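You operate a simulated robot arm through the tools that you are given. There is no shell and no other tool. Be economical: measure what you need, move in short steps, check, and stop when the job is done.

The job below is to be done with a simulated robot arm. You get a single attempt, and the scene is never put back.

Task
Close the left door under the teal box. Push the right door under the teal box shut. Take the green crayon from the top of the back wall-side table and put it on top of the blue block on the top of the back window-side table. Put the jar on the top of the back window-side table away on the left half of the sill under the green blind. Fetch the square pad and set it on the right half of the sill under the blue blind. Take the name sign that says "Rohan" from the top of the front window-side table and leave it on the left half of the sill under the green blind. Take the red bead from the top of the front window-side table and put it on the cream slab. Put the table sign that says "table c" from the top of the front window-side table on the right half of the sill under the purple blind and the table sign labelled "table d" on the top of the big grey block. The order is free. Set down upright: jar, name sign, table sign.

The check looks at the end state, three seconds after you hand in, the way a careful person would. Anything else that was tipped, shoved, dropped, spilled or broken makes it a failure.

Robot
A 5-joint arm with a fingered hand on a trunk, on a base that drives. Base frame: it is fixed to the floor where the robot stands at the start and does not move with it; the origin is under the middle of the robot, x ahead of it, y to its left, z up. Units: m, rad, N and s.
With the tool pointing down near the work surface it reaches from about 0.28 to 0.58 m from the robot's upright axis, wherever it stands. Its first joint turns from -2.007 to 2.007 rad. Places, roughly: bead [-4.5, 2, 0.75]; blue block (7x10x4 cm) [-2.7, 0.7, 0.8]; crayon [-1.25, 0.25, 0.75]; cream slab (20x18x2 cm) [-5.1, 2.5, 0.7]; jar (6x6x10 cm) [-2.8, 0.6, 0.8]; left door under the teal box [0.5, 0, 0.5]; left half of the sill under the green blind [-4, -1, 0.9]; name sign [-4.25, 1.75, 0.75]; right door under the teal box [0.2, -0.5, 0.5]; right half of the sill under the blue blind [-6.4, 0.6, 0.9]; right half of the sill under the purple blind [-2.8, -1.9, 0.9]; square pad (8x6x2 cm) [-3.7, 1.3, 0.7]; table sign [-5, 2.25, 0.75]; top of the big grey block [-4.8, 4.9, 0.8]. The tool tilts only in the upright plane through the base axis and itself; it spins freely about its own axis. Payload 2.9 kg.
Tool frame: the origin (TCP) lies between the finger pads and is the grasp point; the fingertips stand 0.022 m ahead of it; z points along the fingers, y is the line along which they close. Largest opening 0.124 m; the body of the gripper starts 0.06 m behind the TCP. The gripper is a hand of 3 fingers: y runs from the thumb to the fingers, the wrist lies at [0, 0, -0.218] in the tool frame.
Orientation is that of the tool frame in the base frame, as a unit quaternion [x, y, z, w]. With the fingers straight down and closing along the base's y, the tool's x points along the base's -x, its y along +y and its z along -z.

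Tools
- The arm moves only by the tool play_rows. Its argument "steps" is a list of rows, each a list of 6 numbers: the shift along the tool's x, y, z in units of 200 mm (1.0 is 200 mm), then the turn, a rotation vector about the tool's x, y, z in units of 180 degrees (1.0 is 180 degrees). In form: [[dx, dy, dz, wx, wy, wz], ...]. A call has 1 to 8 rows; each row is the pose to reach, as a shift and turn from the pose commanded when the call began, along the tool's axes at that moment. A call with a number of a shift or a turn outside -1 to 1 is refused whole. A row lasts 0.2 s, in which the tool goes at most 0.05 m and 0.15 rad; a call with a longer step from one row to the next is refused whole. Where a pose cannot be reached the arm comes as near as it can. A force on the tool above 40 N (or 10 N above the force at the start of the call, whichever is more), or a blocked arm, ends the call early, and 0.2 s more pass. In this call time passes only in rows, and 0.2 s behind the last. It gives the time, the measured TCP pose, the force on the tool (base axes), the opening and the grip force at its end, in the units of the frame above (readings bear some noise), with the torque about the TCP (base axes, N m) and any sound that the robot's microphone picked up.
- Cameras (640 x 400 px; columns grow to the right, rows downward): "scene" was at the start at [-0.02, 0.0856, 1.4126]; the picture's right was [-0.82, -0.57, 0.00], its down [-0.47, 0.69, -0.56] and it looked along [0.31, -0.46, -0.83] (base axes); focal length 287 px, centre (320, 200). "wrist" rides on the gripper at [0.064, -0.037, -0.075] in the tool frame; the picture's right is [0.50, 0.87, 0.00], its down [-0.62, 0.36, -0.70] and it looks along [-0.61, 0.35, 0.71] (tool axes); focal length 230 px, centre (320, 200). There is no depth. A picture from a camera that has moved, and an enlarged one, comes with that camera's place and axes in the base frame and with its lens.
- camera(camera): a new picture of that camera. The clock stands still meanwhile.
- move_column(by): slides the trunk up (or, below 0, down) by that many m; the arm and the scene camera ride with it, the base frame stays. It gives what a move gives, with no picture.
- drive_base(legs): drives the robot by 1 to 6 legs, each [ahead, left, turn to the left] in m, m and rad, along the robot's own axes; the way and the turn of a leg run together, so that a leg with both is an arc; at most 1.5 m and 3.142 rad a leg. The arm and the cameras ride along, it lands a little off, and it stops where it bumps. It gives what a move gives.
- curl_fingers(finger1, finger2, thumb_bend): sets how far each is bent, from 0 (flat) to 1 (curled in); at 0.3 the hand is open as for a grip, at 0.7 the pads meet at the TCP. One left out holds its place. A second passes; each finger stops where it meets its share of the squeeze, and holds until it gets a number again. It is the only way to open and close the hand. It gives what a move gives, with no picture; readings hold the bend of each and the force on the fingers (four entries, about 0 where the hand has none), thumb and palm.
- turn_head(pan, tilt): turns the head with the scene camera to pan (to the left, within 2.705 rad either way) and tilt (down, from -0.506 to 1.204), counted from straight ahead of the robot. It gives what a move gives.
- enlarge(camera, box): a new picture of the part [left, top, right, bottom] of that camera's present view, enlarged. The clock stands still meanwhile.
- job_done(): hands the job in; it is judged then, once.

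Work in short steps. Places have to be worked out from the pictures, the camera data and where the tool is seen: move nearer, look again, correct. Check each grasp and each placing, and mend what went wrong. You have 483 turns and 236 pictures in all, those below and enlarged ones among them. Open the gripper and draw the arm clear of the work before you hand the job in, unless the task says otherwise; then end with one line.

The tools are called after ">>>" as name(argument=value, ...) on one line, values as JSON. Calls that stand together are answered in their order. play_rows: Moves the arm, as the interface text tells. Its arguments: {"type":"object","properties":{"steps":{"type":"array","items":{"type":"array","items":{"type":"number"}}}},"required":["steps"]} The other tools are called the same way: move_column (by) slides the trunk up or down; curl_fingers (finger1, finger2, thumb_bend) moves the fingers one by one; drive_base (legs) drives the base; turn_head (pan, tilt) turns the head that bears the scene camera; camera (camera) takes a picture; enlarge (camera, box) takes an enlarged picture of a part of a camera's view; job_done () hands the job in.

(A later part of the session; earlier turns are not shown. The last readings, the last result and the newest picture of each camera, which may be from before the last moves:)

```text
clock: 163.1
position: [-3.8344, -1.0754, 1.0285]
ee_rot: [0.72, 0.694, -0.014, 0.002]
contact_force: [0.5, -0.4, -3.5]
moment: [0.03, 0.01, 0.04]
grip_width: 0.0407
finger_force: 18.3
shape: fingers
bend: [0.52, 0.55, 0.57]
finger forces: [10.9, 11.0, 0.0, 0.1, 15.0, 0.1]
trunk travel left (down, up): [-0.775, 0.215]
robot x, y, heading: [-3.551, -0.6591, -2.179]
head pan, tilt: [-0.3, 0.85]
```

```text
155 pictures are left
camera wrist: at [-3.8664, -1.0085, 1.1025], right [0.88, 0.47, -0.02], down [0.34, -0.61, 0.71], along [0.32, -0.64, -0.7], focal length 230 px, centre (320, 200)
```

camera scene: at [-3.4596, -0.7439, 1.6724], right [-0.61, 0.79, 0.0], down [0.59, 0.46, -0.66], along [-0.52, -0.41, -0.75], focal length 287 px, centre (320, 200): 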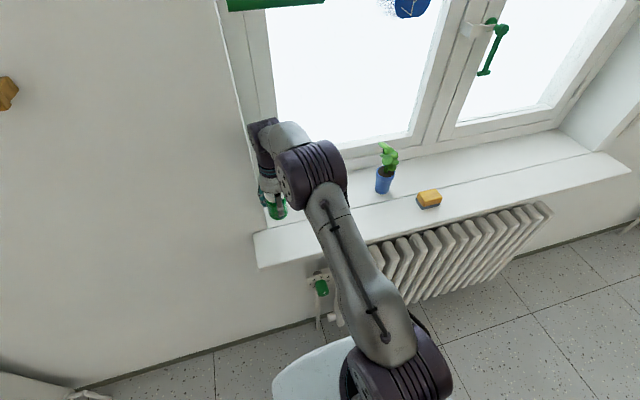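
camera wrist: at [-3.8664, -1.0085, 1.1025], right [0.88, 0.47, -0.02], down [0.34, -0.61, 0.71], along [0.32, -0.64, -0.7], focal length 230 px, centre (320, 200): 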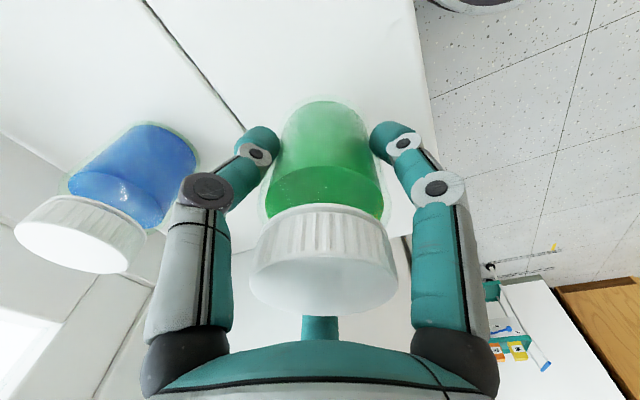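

Clear now. Lower in small steps until contact.

>>> play_rows(steps=[[0, 0, 0.05, 0, 0, 0]])

>>> play_rows(steps=[[0, 0, 0.04, 0, 0, 0]])

>>> play_rows(steps=[[0, 0, 0.04, 0, 0, 0]])

```text
clock: 163.5
position: [-3.835, -1.0764, 1.0186]
ee_rot: [0.72, 0.694, -0.014, 0.002]
contact_force: [-0.8, 0.5, -3.3]
moment: [-0.02, -0.04, -0.01]
grip_width: 0.0408
finger_force: 18.8
shape: fingers
bend: [0.52, 0.55, 0.57]
finger forces: [10.9, 11.0, 0.1, 0.0, 15.0, 0.0]
trunk travel left (down, up): [-0.775, 0.215]
robot x, y, heading: [-3.5505, -0.6598, -2.182]
head pan, tilt: [-0.3, 0.85]
```

```text
clock: 163.9
position: [-3.8344, -1.0754, 1.0097]
ee_rot: [0.72, 0.694, -0.015, 0.003]
contact_force: [-0.5, 0.1, -3.6]
moment: [-0.03, -0.01, -0.03]
grip_width: 0.0407
finger_force: 18.6
shape: fingers
bend: [0.52, 0.55, 0.57]
finger forces: [10.9, 10.9, 0.0, 0.0, 15.0, 0.1]
trunk travel left (down, up): [-0.775, 0.215]
robot x, y, heading: [-3.5526, -0.66, -2.18]
head pan, tilt: [-0.3, 0.85]
```

```text
clock: 164.3
position: [-3.836, -1.075, 1.0031]
ee_rot: [0.72, 0.694, -0.015, 0.002]
contact_force: [-0.6, -1.0, -4.2]
moment: [-0.02, 0.0, -0.01]
grip_width: 0.0408
finger_force: 18.8
shape: fingers
bend: [0.52, 0.55, 0.57]
finger forces: [11.0, 11.0, 0.0, 0.0, 14.9, 0.1]
trunk travel left (down, up): [-0.775, 0.215]
robot x, y, heading: [-3.5483, -0.6644, -2.183]
head pan, tilt: [-0.3, 0.85]
```

Bottom now at about 0.942; continue.

>>> play_rows(steps=[[0, 0, 0.04, 0, 0, 0]])

>>> play_rows(steps=[[0, 0, 0.04, 0, 0, 0]])

>>> play_rows(steps=[[0, 0, 0.04, 0, 0, 0]])

>>> camera(camera="wrist")

```text
clock: 164.7
position: [-3.8345, -1.0748, 0.9975]
ee_rot: [0.72, 0.694, -0.016, 0.003]
contact_force: [-1.1, -1.5, 6.3]
moment: [-0.07, -0.03, 0.02]
grip_width: 0.0407
finger_force: 19.5
shape: fingers
bend: [0.52, 0.54, 0.57]
finger forces: [10.7, 11.5, 0.1, 0.0, 16.2, 0.1]
trunk travel left (down, up): [-0.775, 0.215]
robot x, y, heading: [-3.5495, -0.6597, -2.177]
head pan, tilt: [-0.3, 0.85]
```

```text
clock: 165.1
position: [-3.835, -1.0739, 0.9924]
ee_rot: [0.721, 0.693, -0.019, 0.005]
contact_force: [-7.0, -2.6, 33.8]
moment: [-0.02, 0.25, 0.02]
grip_width: 0.0405
finger_force: 23.5
shape: fingers
bend: [0.52, 0.53, 0.58]
finger forces: [13.3, 13.0, 0.0, 0.0, 20.3, 0.1]
trunk travel left (down, up): [-0.775, 0.215]
robot x, y, heading: [-3.5534, -0.661, -2.184]
head pan, tilt: [-0.3, 0.85]
```

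```text
clock: 165.5
position: [-3.8328, -1.0732, 0.9829]
ee_rot: [0.721, 0.693, -0.017, 0.005]
contact_force: [-13.1, -4.9, 35.6]
moment: [-0.09, 0.39, 0.03]
grip_width: 0.0408
finger_force: 22.8
shape: fingers
bend: [0.53, 0.53, 0.58]
finger forces: [12.0, 13.1, 0.1, 0.0, 21.2, 0.0]
trunk travel left (down, up): [-0.775, 0.215]
robot x, y, heading: [-3.5531, -0.6569, -2.181]
head pan, tilt: [-0.3, 0.85]
```

```text
154 pictures are left
camera wrist: at [-3.8659, -1.0064, 1.0558], right [0.88, 0.47, -0.03], down [0.35, -0.61, 0.71], along [0.31, -0.64, -0.7], focal length 230 px, centre (320, 200)
```

wrist: 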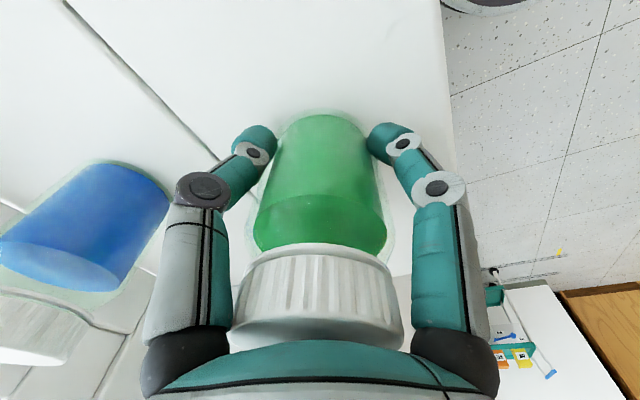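

Contact was at TCP 0.998 (sill ≈0.937). Release gently.

>>> curl_fingers(finger1=0.4, finger2=0.4, thumb_bend=0.4)

>>> curl_fingers(finger1=0.25, finger2=0.25, thumb_bend=0.25)

>>> play_rows(steps=[[0, 0, -0.2, 0, 0, 0], [0, 0, -0.4, 0, 0, 0], [0, 0, -0.6, 0, 0, 0], [0, 0, -0.8, 0, 0, 0]])

>>> camera(camera="wrist")

```text
clock: 166.5
position: [-3.8328, -1.077, 0.9794]
ee_rot: [0.72, 0.694, -0.013, 0.002]
contact_force: [0.7, 0.9, -1.3]
moment: [-0.04, 0.03, -0.01]
grip_width: 0.0769
finger_force: 0.0
shape: fingers
bend: [0.4, 0.4, 0.4]
finger forces: [0.6, 0.0, 0.0, 0.1, 0.1, 0.0]
trunk travel left (down, up): [-0.775, 0.215]
robot x, y, heading: [-3.55, -0.6594, -2.176]
head pan, tilt: [-0.3, 0.85]
```

```text
clock: 167.5
position: [-3.832, -1.0759, 0.9802]
ee_rot: [0.72, 0.694, -0.014, 0.003]
contact_force: [1.1, 0.2, 0.5]
moment: [-0.01, 0.04, 0.02]
grip_width: 0.1122
finger_force: 1.4
shape: fingers
bend: [0.25, 0.25, 0.25]
finger forces: [1.2, 0.0, 0.0, 0.1, 0.1, 0.0]
trunk travel left (down, up): [-0.775, 0.215]
robot x, y, heading: [-3.551, -0.6595, -2.181]
head pan, tilt: [-0.3, 0.85]
```

```text
clock: 168.5
position: [-3.8348, -1.0709, 1.1394]
ee_rot: [0.72, 0.693, -0.014, 0.003]
contact_force: [-1.0, 0.6, -0.1]
moment: [-0.02, 0.0, 0.05]
grip_width: 0.1122
finger_force: 0.1
shape: fingers
bend: [0.25, 0.25, 0.25]
finger forces: [0.1, 0.0, 0.0, 0.0, 0.0, 0.0]
trunk travel left (down, up): [-0.775, 0.215]
robot x, y, heading: [-3.5517, -0.661, -2.182]
head pan, tilt: [-0.3, 0.85]
```

```text
153 pictures are left
camera wrist: at [-3.8655, -1.0035, 1.2134], right [0.88, 0.47, -0.03], down [0.34, -0.61, 0.71], along [0.32, -0.64, -0.7], focal length 230 px, centre (320, 200)
```

wrist: 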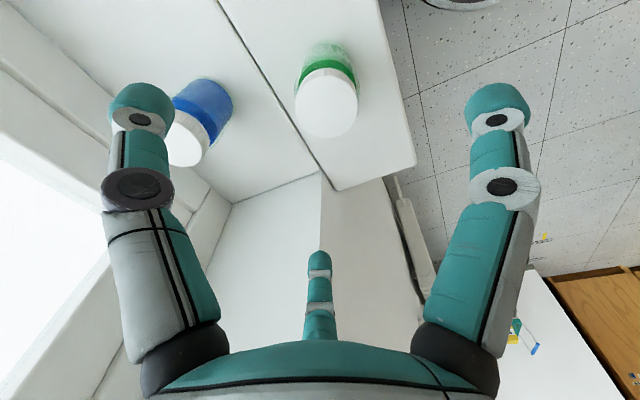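

The jar stands upright on the sill's left half. Return to the table for the crayon.

>>> drive_base(legs=[[-0.65, 0, 0], [0, 0, 3.116]])

>>> drive_base(legs=[[0.24, 0, 0]])

>>> turn_head(pan=-0.1, tilt=0.95)

>>> camera(camera="scene")

```text
clock: 179.4
position: [-2.8978, 0.2711, 1.1378]
ee_rot: [-0.693, 0.721, 0.002, 0.013]
contact_force: [0.6, -0.5, 0.3]
moment: [-0.03, -0.01, 0.06]
grip_width: 0.1121
finger_force: 0.1
shape: fingers
bend: [0.25, 0.25, 0.25]
finger forces: [0.0, 0.0, 0.0, 0.0, 0.1, 0.0]
trunk travel left (down, up): [-0.775, 0.215]
robot x, y, heading: [-3.179, -0.1348, 0.961]
head pan, tilt: [-0.3, 0.85]
```

```text
clock: 181.2
position: [-2.7616, 0.4713, 1.1383]
ee_rot: [-0.695, 0.719, 0.003, 0.014]
contact_force: [0.2, 0.1, 0.1]
moment: [0.02, -0.01, 0.04]
grip_width: 0.1121
finger_force: 0.1
shape: fingers
bend: [0.25, 0.25, 0.25]
finger forces: [0.0, 0.0, 0.0, 0.1, 0.0, 0.1]
trunk travel left (down, up): [-0.775, 0.215]
robot x, y, heading: [-3.0432, 0.0569, 0.962]
head pan, tilt: [-0.3, 0.85]
```

```text
clock: 181.9
position: [-2.7625, 0.4697, 1.1384]
ee_rot: [-0.694, 0.719, 0.002, 0.014]
contact_force: [-0.5, -0.5, -0.1]
moment: [-0.01, 0.0, -0.01]
grip_width: 0.1122
finger_force: 0.1
shape: fingers
bend: [0.25, 0.25, 0.25]
finger forces: [0.0, 0.0, 0.0, 0.1, 0.0, 0.0]
trunk travel left (down, up): [-0.775, 0.215]
robot x, y, heading: [-3.0463, 0.0657, 0.964]
head pan, tilt: [-0.099, 0.949]
```

```text
152 pictures are left
camera scene: at [-3.1508, 0.1475, 1.6649], right [0.76, -0.65, 0.0], down [-0.53, -0.62, -0.58], along [0.38, 0.44, -0.81], focal length 287 px, centre (320, 200)
```

scene: 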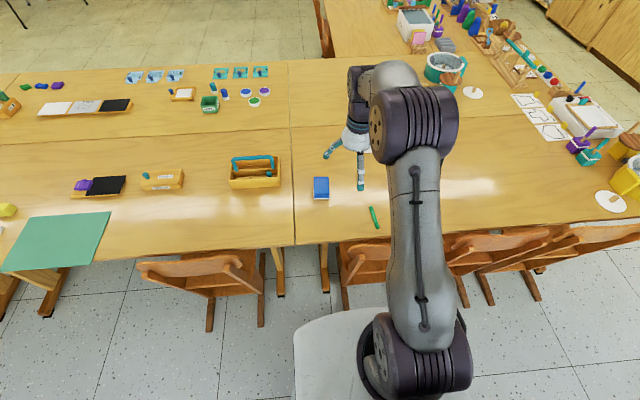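

Nudge 5 cm closer, lower the trunk, and align the tool above the crayon (centre ≈(-2.61,0.457), along angle 1.0).

>>> drive_base(legs=[[0.05, 0, 0]])

>>> move_column(by=-0.25)

>>> play_rows(steps=[[0.06, -0.16, 0, 0, 0, 0.043], [0.12, -0.32, 0, 0, 0, 0.086], [0.18, -0.48, 0, 0, 0, 0.129], [0.247, -0.63, 0, 0, 0, 0.17]])

>>> curl_fingers(finger1=0.54, finger2=0.54, thumb_bend=0.5)

>>> camera(camera="wrist")

>>> enlarge(camera="scene", box=[280, 120, 440, 220])

```text
clock: 182.8
position: [-2.7347, 0.5115, 1.1389]
ee_rot: [-0.695, 0.719, 0.003, 0.014]
contact_force: [0.5, -0.3, 0.5]
moment: [-0.01, -0.03, 0.01]
grip_width: 0.112
finger_force: 0.1
shape: fingers
bend: [0.25, 0.25, 0.25]
finger forces: [0.1, 0.0, 0.1, 0.1, 0.0, 0.0]
trunk travel left (down, up): [-0.775, 0.215]
robot x, y, heading: [-3.0169, 0.0986, 0.965]
head pan, tilt: [-0.099, 0.949]
```

```text
clock: 185.4
position: [-2.7354, 0.5115, 0.8892]
ee_rot: [-0.695, 0.719, 0.003, 0.014]
contact_force: [1.5, -0.8, 0.1]
moment: [0.02, 0.0, 0.03]
grip_width: 0.1122
finger_force: 0.0
shape: fingers
bend: [0.25, 0.25, 0.25]
finger forces: [0.1, 0.0, 0.1, 0.1, 0.0, 0.0]
trunk travel left (down, up): [-0.525, 0.465]
robot x, y, heading: [-3.0146, 0.0977, 0.964]
head pan, tilt: [-0.099, 0.949]
```

```text
clock: 186.4
position: [-2.6108, 0.4601, 0.8902]
ee_rot: [-0.48, 0.877, 0.002, 0.014]
contact_force: [0.0, -0.2, -0.1]
moment: [-0.02, 0.01, -0.02]
grip_width: 0.1122
finger_force: 0.2
shape: fingers
bend: [0.25, 0.25, 0.25]
finger forces: [0.0, 0.1, 0.0, 0.0, 0.0, 0.1]
trunk travel left (down, up): [-0.525, 0.465]
robot x, y, heading: [-3.0161, 0.1017, 0.968]
head pan, tilt: [-0.099, 0.949]
```

```text
clock: 187.4
position: [-2.612, 0.4599, 0.8912]
ee_rot: [-0.481, 0.876, 0.003, 0.014]
contact_force: [-0.3, 0.2, -0.4]
moment: [0.01, -0.02, -0.03]
grip_width: 0.0451
finger_force: 0.1
shape: fingers
bend: [0.54, 0.54, 0.5]
finger forces: [0.0, 0.0, 0.1, 0.1, 0.1, 0.0]
trunk travel left (down, up): [-0.525, 0.465]
robot x, y, heading: [-3.0174, 0.1022, 0.965]
head pan, tilt: [-0.099, 0.949]
```

```text
151 pictures are left
camera wrist: at [-2.6161, 0.3843, 0.9638], right [-1.0, 0.04, -0.02], down [0.02, 0.7, 0.71], along [0.05, 0.71, -0.7], focal length 230 px, centre (320, 200)
```

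wrist: 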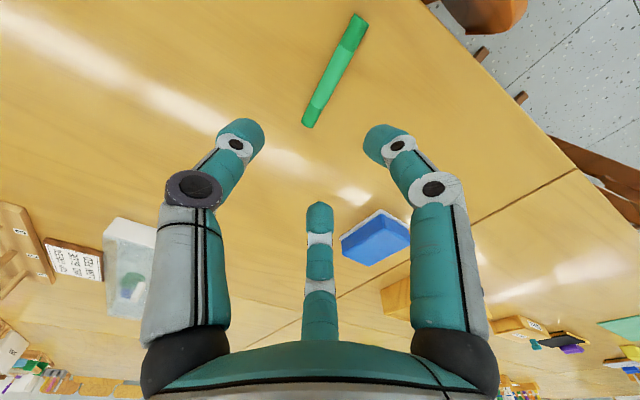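

```text
4.00 times, centred on (360, 170) of scene
camera zoom: at [-3.1225, 0.1884, 1.4149], right [0.76, -0.65, 0.0], down [-0.53, -0.62, -0.58], along [0.38, 0.44, -0.81], focal length 1146 px, centre (160, 320)
```

zoom: 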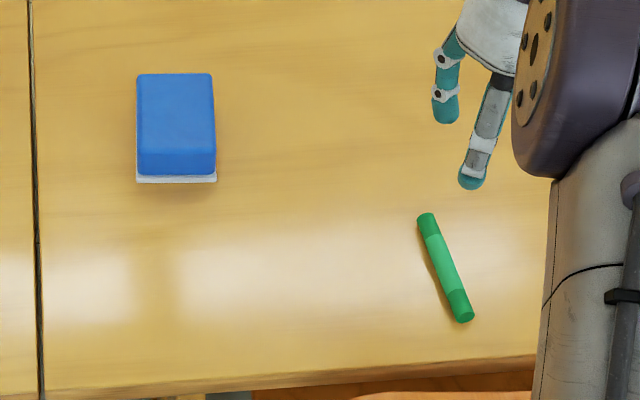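

Aligned within a few mm. Descend to TCP z≈0.775 with the small corrections.

>>> play_rows(steps=[[0.02, 0.01, 0.2, 0, 0, -0.011], [0.04, 0.015, 0.4, 0, 0, -0.022], [0.04, 0.015, 0.58, 0, 0, -0.022]])

>>> camera(camera="wrist")

```text
clock: 188.2
position: [-2.6158, 0.4539, 0.7755]
ee_rot: [-0.512, 0.859, 0.001, 0.013]
contact_force: [-0.1, 0.4, 0.4]
moment: [0.02, 0.0, -0.02]
grip_width: 0.0447
finger_force: 0.2
shape: fingers
bend: [0.54, 0.54, 0.5]
finger forces: [0.2, 0.0, 0.0, 0.1, 0.0, 0.1]
trunk travel left (down, up): [-0.525, 0.465]
robot x, y, heading: [-3.0145, 0.1024, 0.966]
head pan, tilt: [-0.099, 0.949]
```

```text
149 pictures are left
camera wrist: at [-2.6138, 0.3788, 0.8494], right [-1.0, -0.03, -0.02], down [-0.03, 0.7, 0.71], along [0.0, 0.71, -0.7], focal length 230 px, centre (320, 200)
```

wrist: 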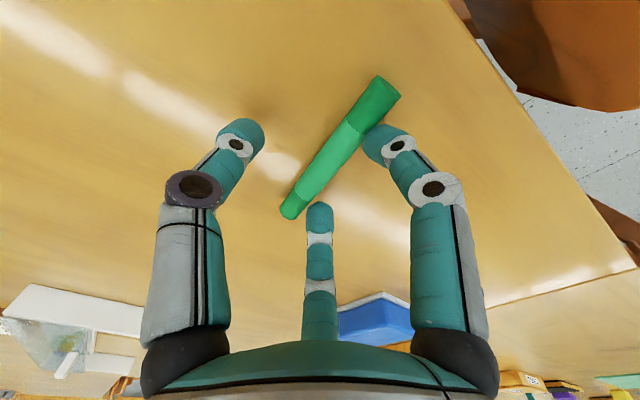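

Crayon is between thumb and both fingers. Lower 6 mm and close.

>>> play_rows(steps=[[0, 0.02, 0.035, 0, 0, 0]])

>>> curl_fingers(finger1=0.64, finger2=0.64, thumb_bend=0.6)

>>> camera(camera="wrist")

```text
clock: 188.6
position: [-2.6186, 0.4572, 0.769]
ee_rot: [-0.511, 0.86, 0.002, 0.015]
contact_force: [-1.0, 0.7, 1.2]
moment: [-0.01, -0.02, 0.03]
grip_width: 0.0446
finger_force: 0.8
shape: fingers
bend: [0.54, 0.54, 0.5]
finger forces: [1.1, 0.0, 0.0, 0.0, 0.0, 0.1]
trunk travel left (down, up): [-0.525, 0.465]
robot x, y, heading: [-3.0142, 0.0992, 0.966]
head pan, tilt: [-0.099, 0.949]
```

```text
clock: 189.6
position: [-2.619, 0.4575, 0.7688]
ee_rot: [-0.51, 0.86, 0.002, 0.014]
contact_force: [-0.3, 0.3, -1.6]
moment: [0.03, 0.02, -0.01]
grip_width: 0.0176
finger_force: 0.1
shape: fingers
bend: [0.64, 0.64, 0.6]
finger forces: [0.0, 0.1, 0.0, 0.1, 0.1, 0.0]
trunk travel left (down, up): [-0.525, 0.465]
robot x, y, heading: [-3.016, 0.0959, 0.965]
head pan, tilt: [-0.099, 0.949]
```

```text
148 pictures are left
camera wrist: at [-2.6173, 0.3818, 0.8428], right [-1.0, -0.02, -0.02], down [-0.03, 0.7, 0.71], along [0.0, 0.71, -0.7], focal length 230 px, centre (320, 200)
```

wrist: 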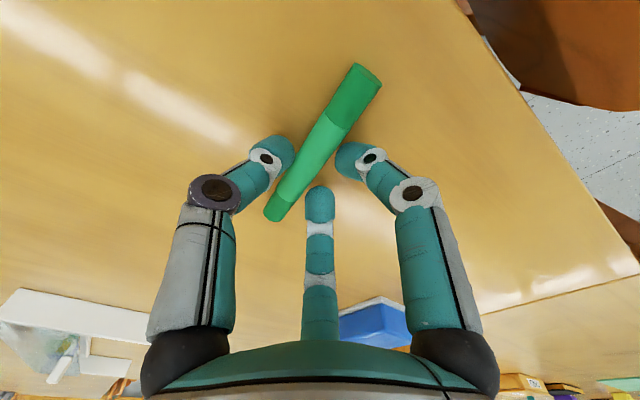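

Nicely caged. Lower 7 mm more and close fully.

>>> play_rows(steps=[[0, 0, 0.035, 0, 0, 0]])

>>> curl_fingers(finger1=0.8, finger2=0.8, thumb_bend=0.75)

>>> play_rows(steps=[[0, 0, -0.1, 0, 0, 0], [0, 0, -0.25, 0, 0, 0], [0, 0, -0.4, 0, 0, 0]])

>>> camera(camera="wrist")

>>> enlarge(camera="scene", box=[280, 120, 440, 220])

```text
clock: 190.0
position: [-2.6196, 0.4565, 0.767]
ee_rot: [-0.51, 0.86, 0.003, 0.018]
contact_force: [4.1, -2.2, 35.2]
moment: [-0.51, -0.6, 0.06]
grip_width: 0.0173
finger_force: 17.2
shape: fingers
bend: [0.64, 0.64, 0.59]
finger forces: [5.7, 0.0, 0.1, 0.0, 28.6, 0.1]
trunk travel left (down, up): [-0.525, 0.465]
robot x, y, heading: [-3.0184, 0.1, 0.969]
head pan, tilt: [-0.099, 0.949]
```

```text
clock: 190.7
position: [-2.6182, 0.4573, 0.7656]
ee_rot: [-0.51, 0.86, 0.003, 0.021]
contact_force: [1.8, -5.5, 19.3]
moment: [-0.39, -0.41, -0.11]
grip_width: 0.0081
finger_force: 16.8
shape: fingers
bend: [0.76, 0.76, 0.68]
finger forces: [0.0, 0.0, 0.0, 0.0, 33.0, 0.1]
trunk travel left (down, up): [-0.525, 0.465]
robot x, y, heading: [-3.0169, 0.0999, 0.961]
head pan, tilt: [-0.099, 0.949]
stopped: the force on the tool passed its limit at 46 N (the readings are from after the stop); the commanded pose is now the measured one
```

```text
clock: 191.4
position: [-2.6171, 0.4579, 0.8404]
ee_rot: [-0.511, 0.86, 0.003, 0.017]
contact_force: [0.2, -0.2, 0.1]
moment: [-0.03, 0.03, 0.0]
grip_width: 0.008
finger_force: 13.6
shape: fingers
bend: [0.76, 0.76, 0.66]
finger forces: [0.0, 12.8, 0.0, 0.1, 13.4, 0.0]
trunk travel left (down, up): [-0.525, 0.465]
robot x, y, heading: [-3.0161, 0.1002, 0.968]
head pan, tilt: [-0.099, 0.949]
```

```text
147 pictures are left
camera wrist: at [-2.6161, 0.3829, 0.9135], right [-1.0, -0.02, -0.03], down [-0.04, 0.7, 0.72], along [0.0, 0.72, -0.7], focal length 230 px, centre (320, 200)
```

wrist: 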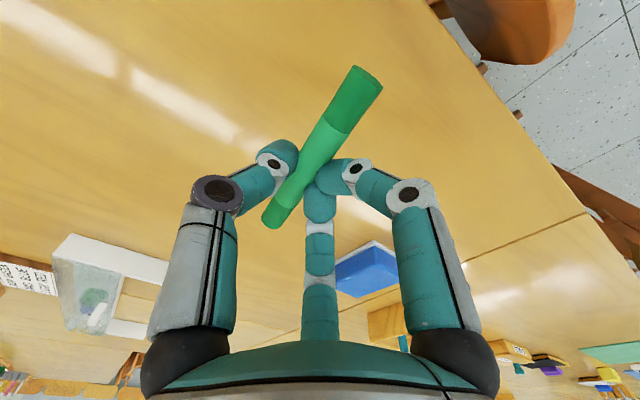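

```text
4.00 times, centred on (360, 170) of scene
camera zoom: at [-3.1225, 0.1881, 1.4148], right [0.76, -0.65, 0.0], down [-0.53, -0.62, -0.58], along [0.38, 0.44, -0.81], focal length 1146 px, centre (160, 320)
```

zoom: 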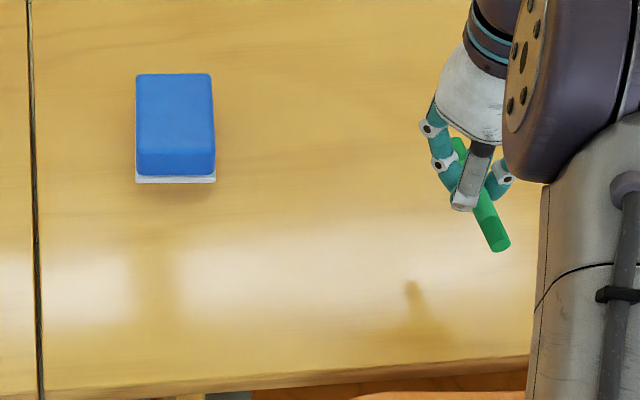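

Crayon is held at its middle, level. Now swing toward the block, then tilt the tool 0.72 rad outward to reach above it.

>>> play_rows(steps=[[0.006, 0.21, -0.1, 0, 0, 0], [0.012, 0.42, -0.2, 0, 0, 0], [0.018, 0.64, -0.2, 0, 0, 0], [0.025, 0.863, -0.2, 0, 0, 0]])

>>> play_rows(steps=[[-0.16, 0, 0.0, 0, -0.0458, 0], [-0.33, 0, 0.03, 0, -0.0916, 0], [-0.5, 0, 0.06, 0, -0.1374, 0], [-0.67, 0, 0.1, 0, -0.1832, 0], [-0.84, 0, 0.13, 0, -0.229, 0]])

>>> camera(camera="wrist")

>>> enlarge(camera="scene", box=[260, 110, 420, 210])

```text
clock: 192.4
position: [-2.7749, 0.5349, 0.8802]
ee_rot: [-0.51, 0.86, 0.008, 0.015]
contact_force: [-0.1, -0.2, -0.1]
moment: [0.02, 0.0, 0.0]
grip_width: 0.008
finger_force: 13.4
shape: fingers
bend: [0.76, 0.76, 0.66]
finger forces: [0.0, 12.8, 0.0, 0.0, 13.5, 0.0]
trunk travel left (down, up): [-0.525, 0.465]
robot x, y, heading: [-3.0176, 0.0998, 0.967]
head pan, tilt: [-0.099, 0.949]
```

```text
clock: 193.7
position: [-2.6934, 0.6813, 0.8595]
ee_rot: [-0.478, 0.798, 0.187, 0.318]
contact_force: [0.5, 0.5, -0.5]
moment: [0.0, -0.03, 0.01]
grip_width: 0.0078
finger_force: 5.7
shape: fingers
bend: [0.77, 0.77, 0.66]
finger forces: [0.0, 0.0, 0.0, 0.0, 12.8, 0.1]
out of reach, approached as far as the arm can: row 2
trunk travel left (down, up): [-0.525, 0.465]
robot x, y, heading: [-3.0179, 0.1006, 0.963]
head pan, tilt: [-0.099, 0.949]
```

```text
145 pictures are left
camera wrist: at [-2.7059, 0.5784, 0.8711], right [-0.93, 0.09, -0.35], down [-0.33, 0.14, 0.93], along [0.13, 0.99, -0.11], focal length 230 px, centre (320, 200)
```

wrist: 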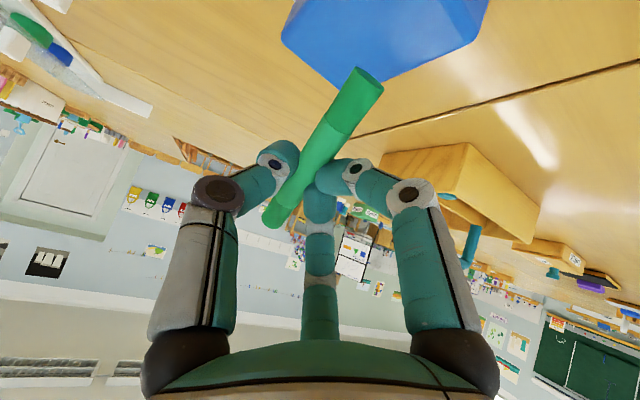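

```text
4.00 times, centred on (340, 160) of scene
camera zoom: at [-3.122, 0.1891, 1.4149], right [0.76, -0.65, 0.0], down [-0.53, -0.62, -0.58], along [0.38, 0.44, -0.81], focal length 1146 px, centre (240, 360)
```

zoom: 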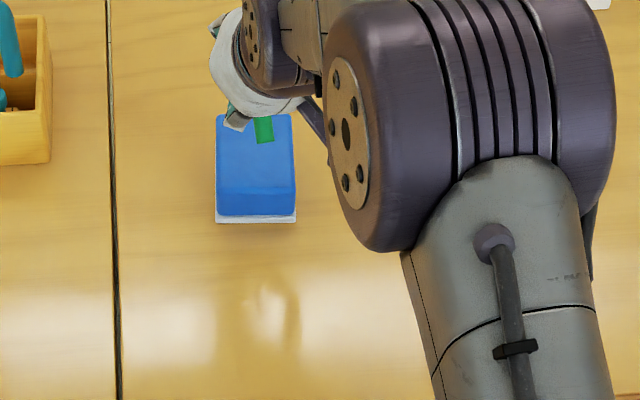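

The crayon's near end is at about (-2.696,0.656,0.816) over the block; centre is above the block's centre. Lower 3.5 cm.

>>> play_rows(steps=[[0.06, 0, 0.064, 0, 0, 0], [0.12, 0, 0.128, 0, 0, 0]])

>>> play_rows(steps=[[0.034, 0, 0.0365, 0, 0, 0]])

>>> camera(camera="wrist")

```text
clock: 194.2
position: [-2.693, 0.6801, 0.8258]
ee_rot: [-0.477, 0.799, 0.186, 0.317]
contact_force: [0.6, 0.5, 1.5]
moment: [0.02, 0.01, -0.03]
grip_width: 0.0075
finger_force: 7.3
shape: fingers
bend: [0.77, 0.77, 0.66]
finger forces: [0.0, 0.0, 0.1, 0.1, 12.9, 0.2]
trunk travel left (down, up): [-0.525, 0.465]
robot x, y, heading: [-3.0175, 0.0988, 0.965]
head pan, tilt: [-0.099, 0.949]
```

```text
clock: 194.7
position: [-2.6925, 0.6796, 0.8151]
ee_rot: [-0.478, 0.798, 0.186, 0.317]
contact_force: [0.0, 1.0, 2.0]
moment: [-0.04, 0.02, -0.03]
grip_width: 0.0077
finger_force: 6.9
shape: fingers
bend: [0.77, 0.77, 0.65]
finger forces: [0.1, 0.1, 0.1, 0.0, 13.1, 0.0]
trunk travel left (down, up): [-0.525, 0.465]
robot x, y, heading: [-3.0162, 0.104, 0.965]
head pan, tilt: [-0.099, 0.949]
```

```text
143 pictures are left
camera wrist: at [-2.7058, 0.5752, 0.8261], right [-0.93, 0.09, -0.35], down [-0.33, 0.15, 0.93], along [0.13, 0.99, -0.11], focal length 230 px, centre (320, 200)
```

wrist: 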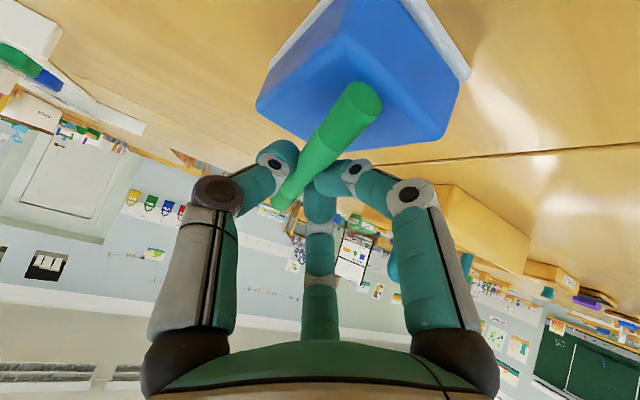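

The near end has touched the block and the crayon begins to pivot flat. Continue in 1 cm steps.

>>> play_rows(steps=[[0.034, 0, 0.0365, 0, 0, 0]])

>>> play_rows(steps=[[0.034, 0, 0.0365, 0, 0, 0]])

>>> camera(camera="wrist")

```text
clock: 195.1
position: [-2.692, 0.6811, 0.8048]
ee_rot: [-0.478, 0.798, 0.186, 0.317]
contact_force: [0.3, 0.0, 1.3]
moment: [-0.02, 0.06, -0.03]
grip_width: 0.0077
finger_force: 6.2
shape: fingers
bend: [0.77, 0.77, 0.65]
finger forces: [0.0, 0.0, 0.0, 0.0, 12.0, 0.0]
trunk travel left (down, up): [-0.525, 0.465]
robot x, y, heading: [-3.0144, 0.1016, 0.966]
head pan, tilt: [-0.099, 0.949]
```

```text
clock: 195.4
position: [-2.6918, 0.6811, 0.7966]
ee_rot: [-0.477, 0.798, 0.186, 0.319]
contact_force: [-0.7, 0.3, 11.7]
moment: [0.12, -0.11, 0.0]
grip_width: 0.007
finger_force: 20.6
shape: fingers
bend: [0.77, 0.78, 0.66]
finger forces: [13.7, 13.6, 0.0, 0.0, 13.2, 0.1]
trunk travel left (down, up): [-0.525, 0.465]
robot x, y, heading: [-3.0149, 0.1007, 0.963]
head pan, tilt: [-0.099, 0.949]
```

```text
142 pictures are left
camera wrist: at [-2.7049, 0.5763, 0.8087], right [-0.93, 0.09, -0.35], down [-0.34, 0.14, 0.93], along [0.13, 0.99, -0.1], focal length 230 px, centre (320, 200)
```

wrist: 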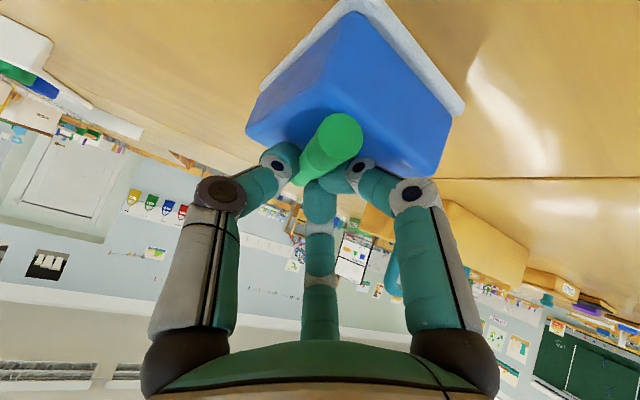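

The crayon is almost flat on the block. Open gently.

>>> curl_fingers(finger1=0.68, finger2=0.68, thumb_bend=0.6)

>>> camera(camera="wrist")

```text
clock: 196.4
position: [-2.6924, 0.6808, 0.7968]
ee_rot: [-0.478, 0.797, 0.187, 0.319]
contact_force: [-0.3, 4.4, 17.2]
moment: [0.15, -0.36, 0.14]
grip_width: 0.0092
finger_force: 9.5
shape: fingers
bend: [0.71, 0.68, 0.61]
finger forces: [4.7, 0.1, 0.1, 0.0, 14.1, 0.0]
trunk travel left (down, up): [-0.525, 0.465]
robot x, y, heading: [-3.016, 0.1023, 0.966]
head pan, tilt: [-0.099, 0.949]
```

```text
141 pictures are left
camera wrist: at [-2.7054, 0.5758, 0.8084], right [-0.93, 0.09, -0.35], down [-0.33, 0.14, 0.93], along [0.13, 0.99, -0.1], focal length 230 px, centre (320, 200)
```

wrist: 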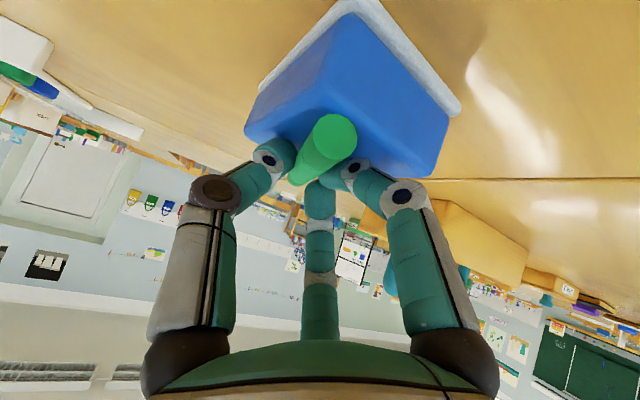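

Raise 1 cm while opening so that the extending tips don't press on the block.

>>> play_rows(steps=[[-0.024, 0, -0.026, 0, 0, 0]])

>>> curl_fingers(finger1=0.6, finger2=0.6, thumb_bend=0.52)

>>> camera(camera="wrist")

```text
clock: 196.8
position: [-2.691, 0.6781, 0.7989]
ee_rot: [-0.477, 0.8, 0.185, 0.314]
contact_force: [0.1, -0.7, 0.7]
moment: [0.01, -0.01, -0.01]
grip_width: 0.0119
finger_force: 0.7
shape: fingers
bend: [0.69, 0.68, 0.6]
finger forces: [0.4, 0.0, 0.1, 0.0, 0.0, 0.0]
trunk travel left (down, up): [-0.525, 0.465]
robot x, y, heading: [-3.0136, 0.1002, 0.969]
head pan, tilt: [-0.099, 0.949]
```

```text
clock: 197.8
position: [-2.6906, 0.68, 0.8029]
ee_rot: [-0.477, 0.798, 0.186, 0.317]
contact_force: [1.3, 0.2, 3.8]
moment: [-0.01, -0.02, -0.01]
grip_width: 0.0267
finger_force: 2.1
shape: fingers
bend: [0.66, 0.6, 0.52]
finger forces: [3.9, 0.1, 0.1, 0.1, 0.0, 0.0]
trunk travel left (down, up): [-0.525, 0.465]
robot x, y, heading: [-3.0153, 0.1014, 0.966]
head pan, tilt: [-0.099, 0.949]
```

```text
140 pictures are left
camera wrist: at [-2.7039, 0.5764, 0.8139], right [-0.93, 0.09, -0.35], down [-0.33, 0.15, 0.93], along [0.13, 0.99, -0.11], focal length 230 px, centre (320, 200)
```

wrist: 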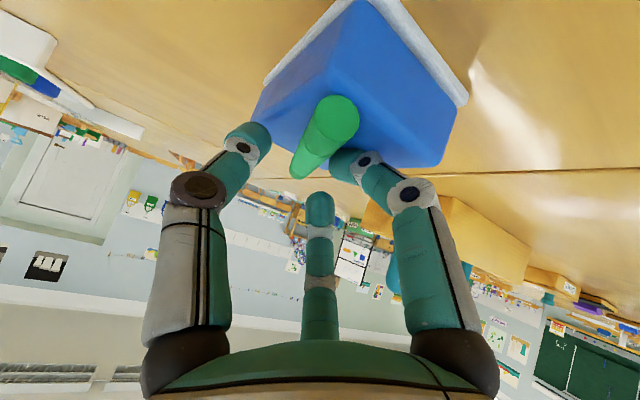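

Crayon rests free on the block. Lift straight up slowly.

>>> play_rows(steps=[[-0.034, 0, -0.0365, 0, 0, 0], [-0.08, 0, -0.085, 0, 0, 0], [-0.17, 0, -0.18, 0, 0, 0], [-0.27, 0, -0.29, 0, 0, 0]])

>>> camera(camera="wrist")

>>> enlarge(camera="scene", box=[260, 110, 420, 210])

```text
clock: 198.8
position: [-2.6906, 0.6812, 0.8808]
ee_rot: [-0.478, 0.798, 0.186, 0.317]
contact_force: [0.5, 0.4, 0.2]
moment: [-0.01, -0.01, 0.01]
grip_width: 0.0334
finger_force: 0.1
shape: fingers
bend: [0.6, 0.6, 0.52]
finger forces: [0.0, 0.0, 0.1, 0.1, 0.1, 0.0]
trunk travel left (down, up): [-0.525, 0.465]
robot x, y, heading: [-3.018, 0.0992, 0.964]
head pan, tilt: [-0.099, 0.949]
```

```text
139 pictures are left
camera wrist: at [-2.7031, 0.5769, 0.8915], right [-0.93, 0.09, -0.35], down [-0.33, 0.15, 0.93], along [0.13, 0.98, -0.11], focal length 230 px, centre (320, 200)
```

wrist: 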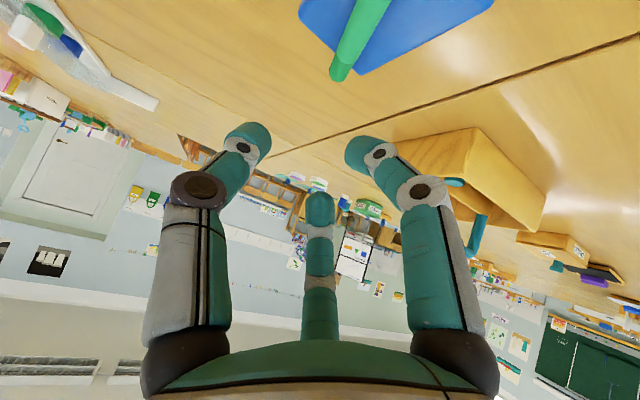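

```text
4.00 times, centred on (340, 160) of scene
camera zoom: at [-3.1225, 0.1881, 1.4149], right [0.76, -0.65, 0.0], down [-0.53, -0.62, -0.58], along [0.38, 0.44, -0.81], focal length 1146 px, centre (240, 360)
```

zoom: 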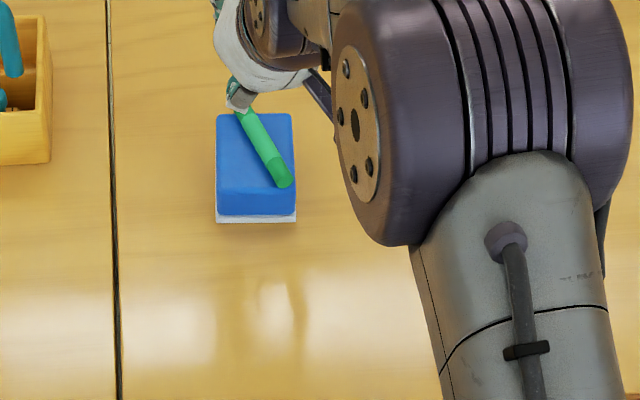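

The crayon lies on top of the blue block. Right the tool and retract, then lift the trunk and back off.

>>> play_rows(steps=[[0.08, 0, -0.14, 0, 0.0458, 0], [0.18, 0, -0.28, 0, 0.0916, 0], [0.28, 0, -0.43, 0, 0.1374, 0], [0.38, 0, -0.57, 0, 0.1832, 0], [0.48, 0, -0.715, 0, 0.229, 0]])

>>> enlarge(camera="scene", box=[260, 110, 420, 210])

>>> drive_base(legs=[[-0.17, 0, 0], [0, 0, 1.565]])

>>> turn_head(pan=-0.7, tilt=0.55)

>>> camera(camera="scene")

```text
clock: 200.1
position: [-2.7732, 0.5322, 0.9187]
ee_rot: [-0.509, 0.86, 0.007, 0.012]
contact_force: [0.6, 0.1, 1.0]
moment: [-0.03, 0.01, 0.02]
grip_width: 0.0332
finger_force: 0.1
shape: fingers
bend: [0.6, 0.6, 0.52]
finger forces: [0.0, 0.0, 0.0, 0.1, 0.1, 0.0]
trunk travel left (down, up): [-0.525, 0.465]
robot x, y, heading: [-3.0153, 0.1023, 0.969]
head pan, tilt: [-0.099, 0.949]
```

```text
4.00 times, centred on (340, 160) of scene
camera zoom: at [-3.1225, 0.1881, 1.4149], right [0.76, -0.65, 0.0], down [-0.53, -0.62, -0.58], along [0.38, 0.44, -0.81], focal length 1146 px, centre (240, 360)
```

zoom: 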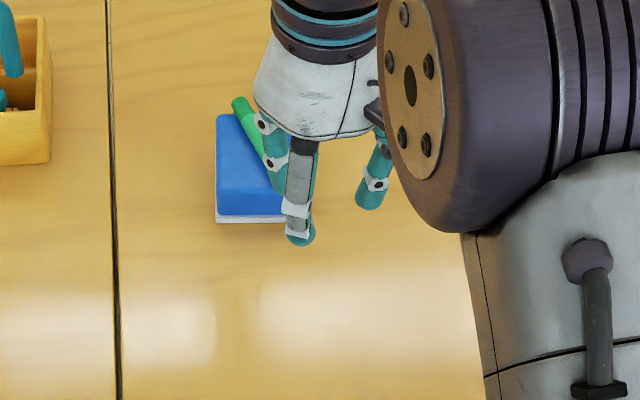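

```text
clock: 205.4
position: [-3.552, 0.1906, 0.9181]
ee_rot: [0.972, -0.234, -0.016, -0.004]
contact_force: [1.1, -0.1, 0.4]
moment: [0.0, -0.02, 0.0]
grip_width: 0.0334
finger_force: 0.0
shape: fingers
bend: [0.6, 0.6, 0.52]
finger forces: [0.0, 0.0, 0.0, 0.1, 0.0, 0.0]
trunk travel left (down, up): [-0.525, 0.465]
robot x, y, heading: [-3.1146, -0.0448, 2.563]
head pan, tilt: [-0.099, 0.949]
```

```text
clock: 206.4
position: [-3.5519, 0.1917, 0.918]
ee_rot: [0.972, -0.234, -0.017, -0.003]
contact_force: [0.7, 1.1, -0.3]
moment: [-0.02, 0.03, 0.03]
grip_width: 0.0335
finger_force: 0.0
shape: fingers
bend: [0.6, 0.6, 0.52]
finger forces: [0.0, 0.0, 0.1, 0.0, 0.1, 0.0]
trunk travel left (down, up): [-0.525, 0.465]
robot x, y, heading: [-3.1148, -0.0407, 2.567]
head pan, tilt: [-0.7, 0.55]
```

```text
136 pictures are left
camera scene: at [-3.1692, -0.11, 1.4478], right [0.96, 0.29, 0.0], down [0.15, -0.5, -0.85], along [-0.25, 0.82, -0.52], focal length 287 px, centre (320, 200)
```

scene: 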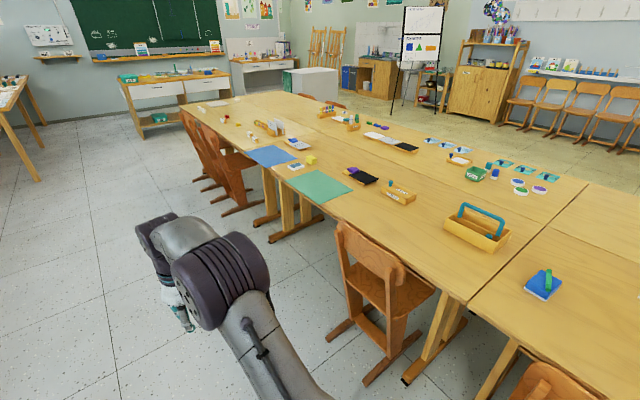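

Zoom on the window-side table things ahead.

>>> enlarge(camera="scene", box=[180, 80, 420, 220])

```text
2.67 times, centred on (300, 150) of scene
camera zoom: at [-3.1692, -0.11, 1.4478], right [0.96, 0.29, 0.0], down [0.15, -0.5, -0.85], along [-0.25, 0.82, -0.52], focal length 764 px, centre (373, 333)
```

zoom: 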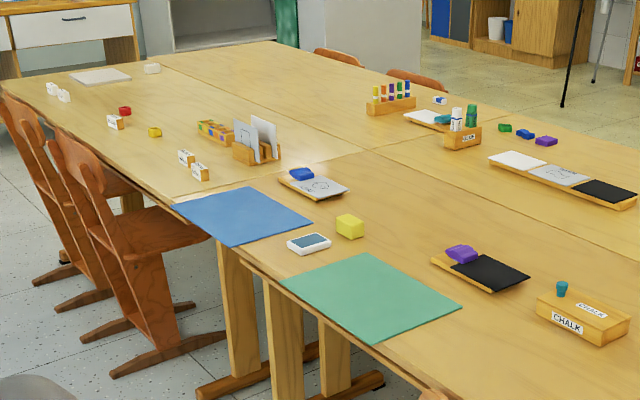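

The square pad is the white/blue one at ≈(-3.75,1.325). There's no chair in front of it; drive there and face the table.

>>> drive_base(legs=[[0, 0, -0.04], [1.27, 0, 0], [0, 0, -1.565], [0.2, 0, 0]])

>>> turn_head(pan=0.0, tilt=0.9)

>>> camera(camera="scene")

```text
clock: 218.3
position: [-3.7999, 1.3172, 0.918]
ee_rot: [-0.51, 0.86, 0.007, 0.014]
contact_force: [0.3, 0.2, -0.7]
moment: [-0.02, 0.03, 0.03]
grip_width: 0.0336
finger_force: 0.0
shape: fingers
bend: [0.6, 0.6, 0.52]
finger forces: [0.0, 0.1, 0.1, 0.1, 0.0, 0.1]
trunk travel left (down, up): [-0.525, 0.465]
robot x, y, heading: [-4.0432, 0.8858, 0.971]
head pan, tilt: [-0.7, 0.55]
```

```text
clock: 219.3
position: [-3.8001, 1.3164, 0.9184]
ee_rot: [-0.511, 0.86, 0.008, 0.014]
contact_force: [0.2, 0.2, 1.0]
moment: [0.01, 0.0, -0.01]
grip_width: 0.0332
finger_force: 0.0
shape: fingers
bend: [0.6, 0.6, 0.52]
finger forces: [0.0, 0.0, 0.1, 0.0, 0.0, 0.0]
trunk travel left (down, up): [-0.525, 0.465]
robot x, y, heading: [-4.0424, 0.8838, 0.962]
head pan, tilt: [0.0, 0.901]
```

```text
134 pictures are left
camera scene: at [-4.1542, 0.979, 1.4186], right [0.82, -0.57, 0.0], down [-0.45, -0.64, -0.62], along [0.35, 0.51, -0.78], focal length 287 px, centre (320, 200)
```

scene: 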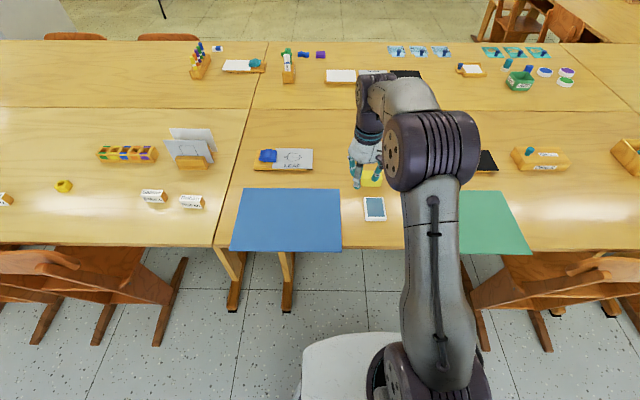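

Pad at ≈(-3.744,1.300). Move 5 cm closer, open the hand, and go over it.

>>> drive_base(legs=[[0.05, 0, 0]])

>>> curl_fingers(finger1=0.32, finger2=0.32, thumb_bend=0.32)

>>> camera(camera="wrist")

```text
clock: 220.2
position: [-3.7697, 1.3575, 0.9181]
ee_rot: [-0.51, 0.86, 0.008, 0.013]
contact_force: [-0.6, -0.9, -0.6]
moment: [0.0, 0.0, 0.0]
grip_width: 0.0335
finger_force: 0.0
shape: fingers
bend: [0.6, 0.6, 0.52]
finger forces: [0.0, 0.0, 0.0, 0.0, 0.0, 0.0]
trunk travel left (down, up): [-0.525, 0.465]
robot x, y, heading: [-4.0161, 0.9212, 0.968]
head pan, tilt: [0.0, 0.901]
```

```text
clock: 221.2
position: [-3.7714, 1.357, 0.919]
ee_rot: [-0.511, 0.86, 0.008, 0.015]
contact_force: [-0.2, 0.4, -1.6]
moment: [0.01, 0.01, -0.01]
grip_width: 0.0981
finger_force: 0.0
shape: fingers
bend: [0.32, 0.32, 0.32]
finger forces: [0.0, 0.0, 0.0, 0.0, 0.1, 0.0]
trunk travel left (down, up): [-0.525, 0.465]
robot x, y, heading: [-4.0158, 0.9236, 0.964]
head pan, tilt: [0.0, 0.901]
```

```text
133 pictures are left
camera wrist: at [-3.7699, 1.2807, 0.9915], right [-1.0, -0.02, -0.02], down [-0.03, 0.69, 0.72], along [-0.01, 0.72, -0.69], focal length 230 px, centre (320, 200)
```

wrist: 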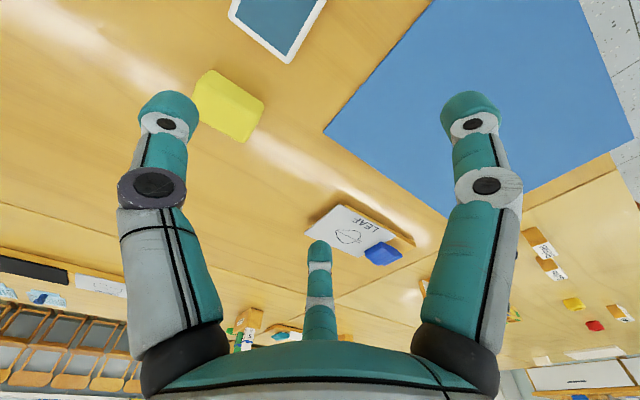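

Move over the estimated pad centre and look again.

>>> play_rows(steps=[[0.09, -0.13, 0, 0, 0, 0.02], [0.185, -0.257, 0, 0, 0, 0.04]])

>>> camera(camera="wrist")

```text
clock: 221.8
position: [-3.745, 1.2969, 0.9165]
ee_rot: [-0.456, 0.89, 0.006, 0.015]
contact_force: [0.0, 0.9, -1.2]
moment: [-0.01, 0.0, 0.0]
grip_width: 0.0986
finger_force: 0.1
shape: fingers
bend: [0.32, 0.32, 0.32]
finger forces: [0.0, 0.1, 0.0, 0.1, 0.0, 0.0]
trunk travel left (down, up): [-0.525, 0.465]
robot x, y, heading: [-4.0148, 0.9251, 0.961]
head pan, tilt: [0.0, 0.901]
```

```text
132 pictures are left
camera wrist: at [-3.7525, 1.2222, 0.9887], right [-0.99, 0.1, -0.02], down [0.06, 0.69, 0.72], along [0.08, 0.72, -0.69], focal length 230 px, centre (320, 200)
```

wrist: 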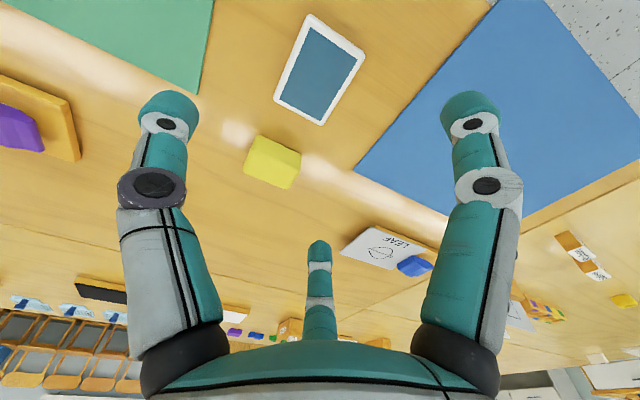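

Pad is centred within ~7 mm and aligned. Descend with the correction.

>>> play_rows(steps=[[0, -0.02, 0.22, 0, 0, 0], [0, -0.04, 0.44, 0, 0, 0], [0, -0.04, 0.62, 0, 0, 0]])

>>> camera(camera="wrist")

```text
clock: 222.7
position: [-3.7382, 1.2982, 0.7932]
ee_rot: [-0.456, 0.89, 0.008, 0.015]
contact_force: [-0.2, -0.3, -0.1]
moment: [0.04, 0.01, 0.0]
grip_width: 0.0984
finger_force: 0.0
shape: fingers
bend: [0.32, 0.32, 0.32]
finger forces: [0.0, 0.1, 0.0, 0.0, 0.1, 0.0]
trunk travel left (down, up): [-0.525, 0.465]
robot x, y, heading: [-4.0167, 0.9263, 0.969]
head pan, tilt: [0.0, 0.901]
```

```text
131 pictures are left
camera wrist: at [-3.7456, 1.2228, 0.8665], right [-0.99, 0.1, -0.02], down [0.06, 0.69, 0.72], along [0.08, 0.72, -0.69], focal length 230 px, centre (320, 200)
```

wrist: 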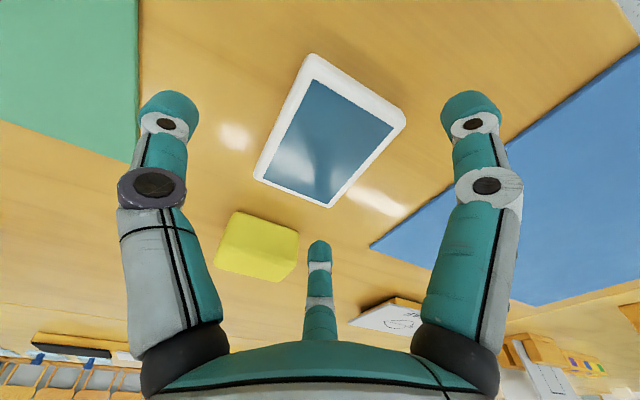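

Lower 1.5 cm and close around the pad.

>>> play_rows(steps=[[0.02, 0, 0.07, 0, 0, 0]])

>>> curl_fingers(finger1=0.42, finger2=0.42, thumb_bend=0.42)

>>> camera(camera="wrist")

```text
clock: 223.1
position: [-3.7383, 1.2961, 0.7793]
ee_rot: [-0.456, 0.89, 0.008, 0.015]
contact_force: [-0.1, -0.7, 0.0]
moment: [0.05, 0.01, -0.01]
grip_width: 0.0982
finger_force: 0.0
shape: fingers
bend: [0.32, 0.32, 0.32]
finger forces: [0.0, 0.1, 0.1, 0.0, 0.0, 0.1]
trunk travel left (down, up): [-0.525, 0.465]
robot x, y, heading: [-4.013, 0.9266, 0.962]
head pan, tilt: [0.0, 0.901]
```

```text
clock: 224.1
position: [-3.7384, 1.2965, 0.7792]
ee_rot: [-0.456, 0.89, 0.007, 0.014]
contact_force: [0.6, -0.7, 0.2]
moment: [0.03, 0.0, 0.01]
grip_width: 0.0723
finger_force: 0.4
shape: fingers
bend: [0.42, 0.41, 0.42]
finger forces: [0.0, 0.5, 0.1, 0.0, 0.0, 0.0]
trunk travel left (down, up): [-0.525, 0.465]
robot x, y, heading: [-4.0166, 0.9246, 0.971]
head pan, tilt: [0.0, 0.901]
```

```text
130 pictures are left
camera wrist: at [-3.7461, 1.2204, 0.8531], right [-0.99, 0.1, -0.02], down [0.06, 0.69, 0.72], along [0.08, 0.72, -0.69], focal length 230 px, centre (320, 200)
```

wrist: 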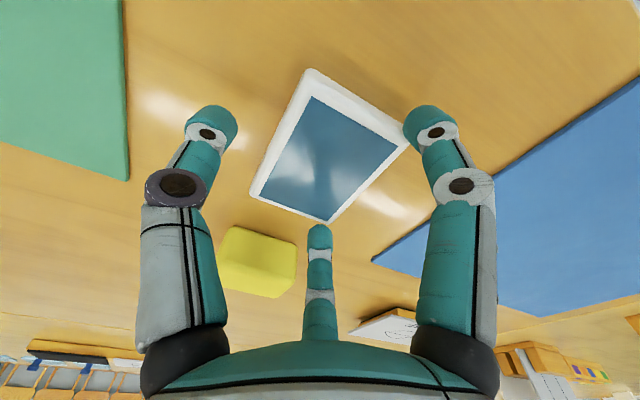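

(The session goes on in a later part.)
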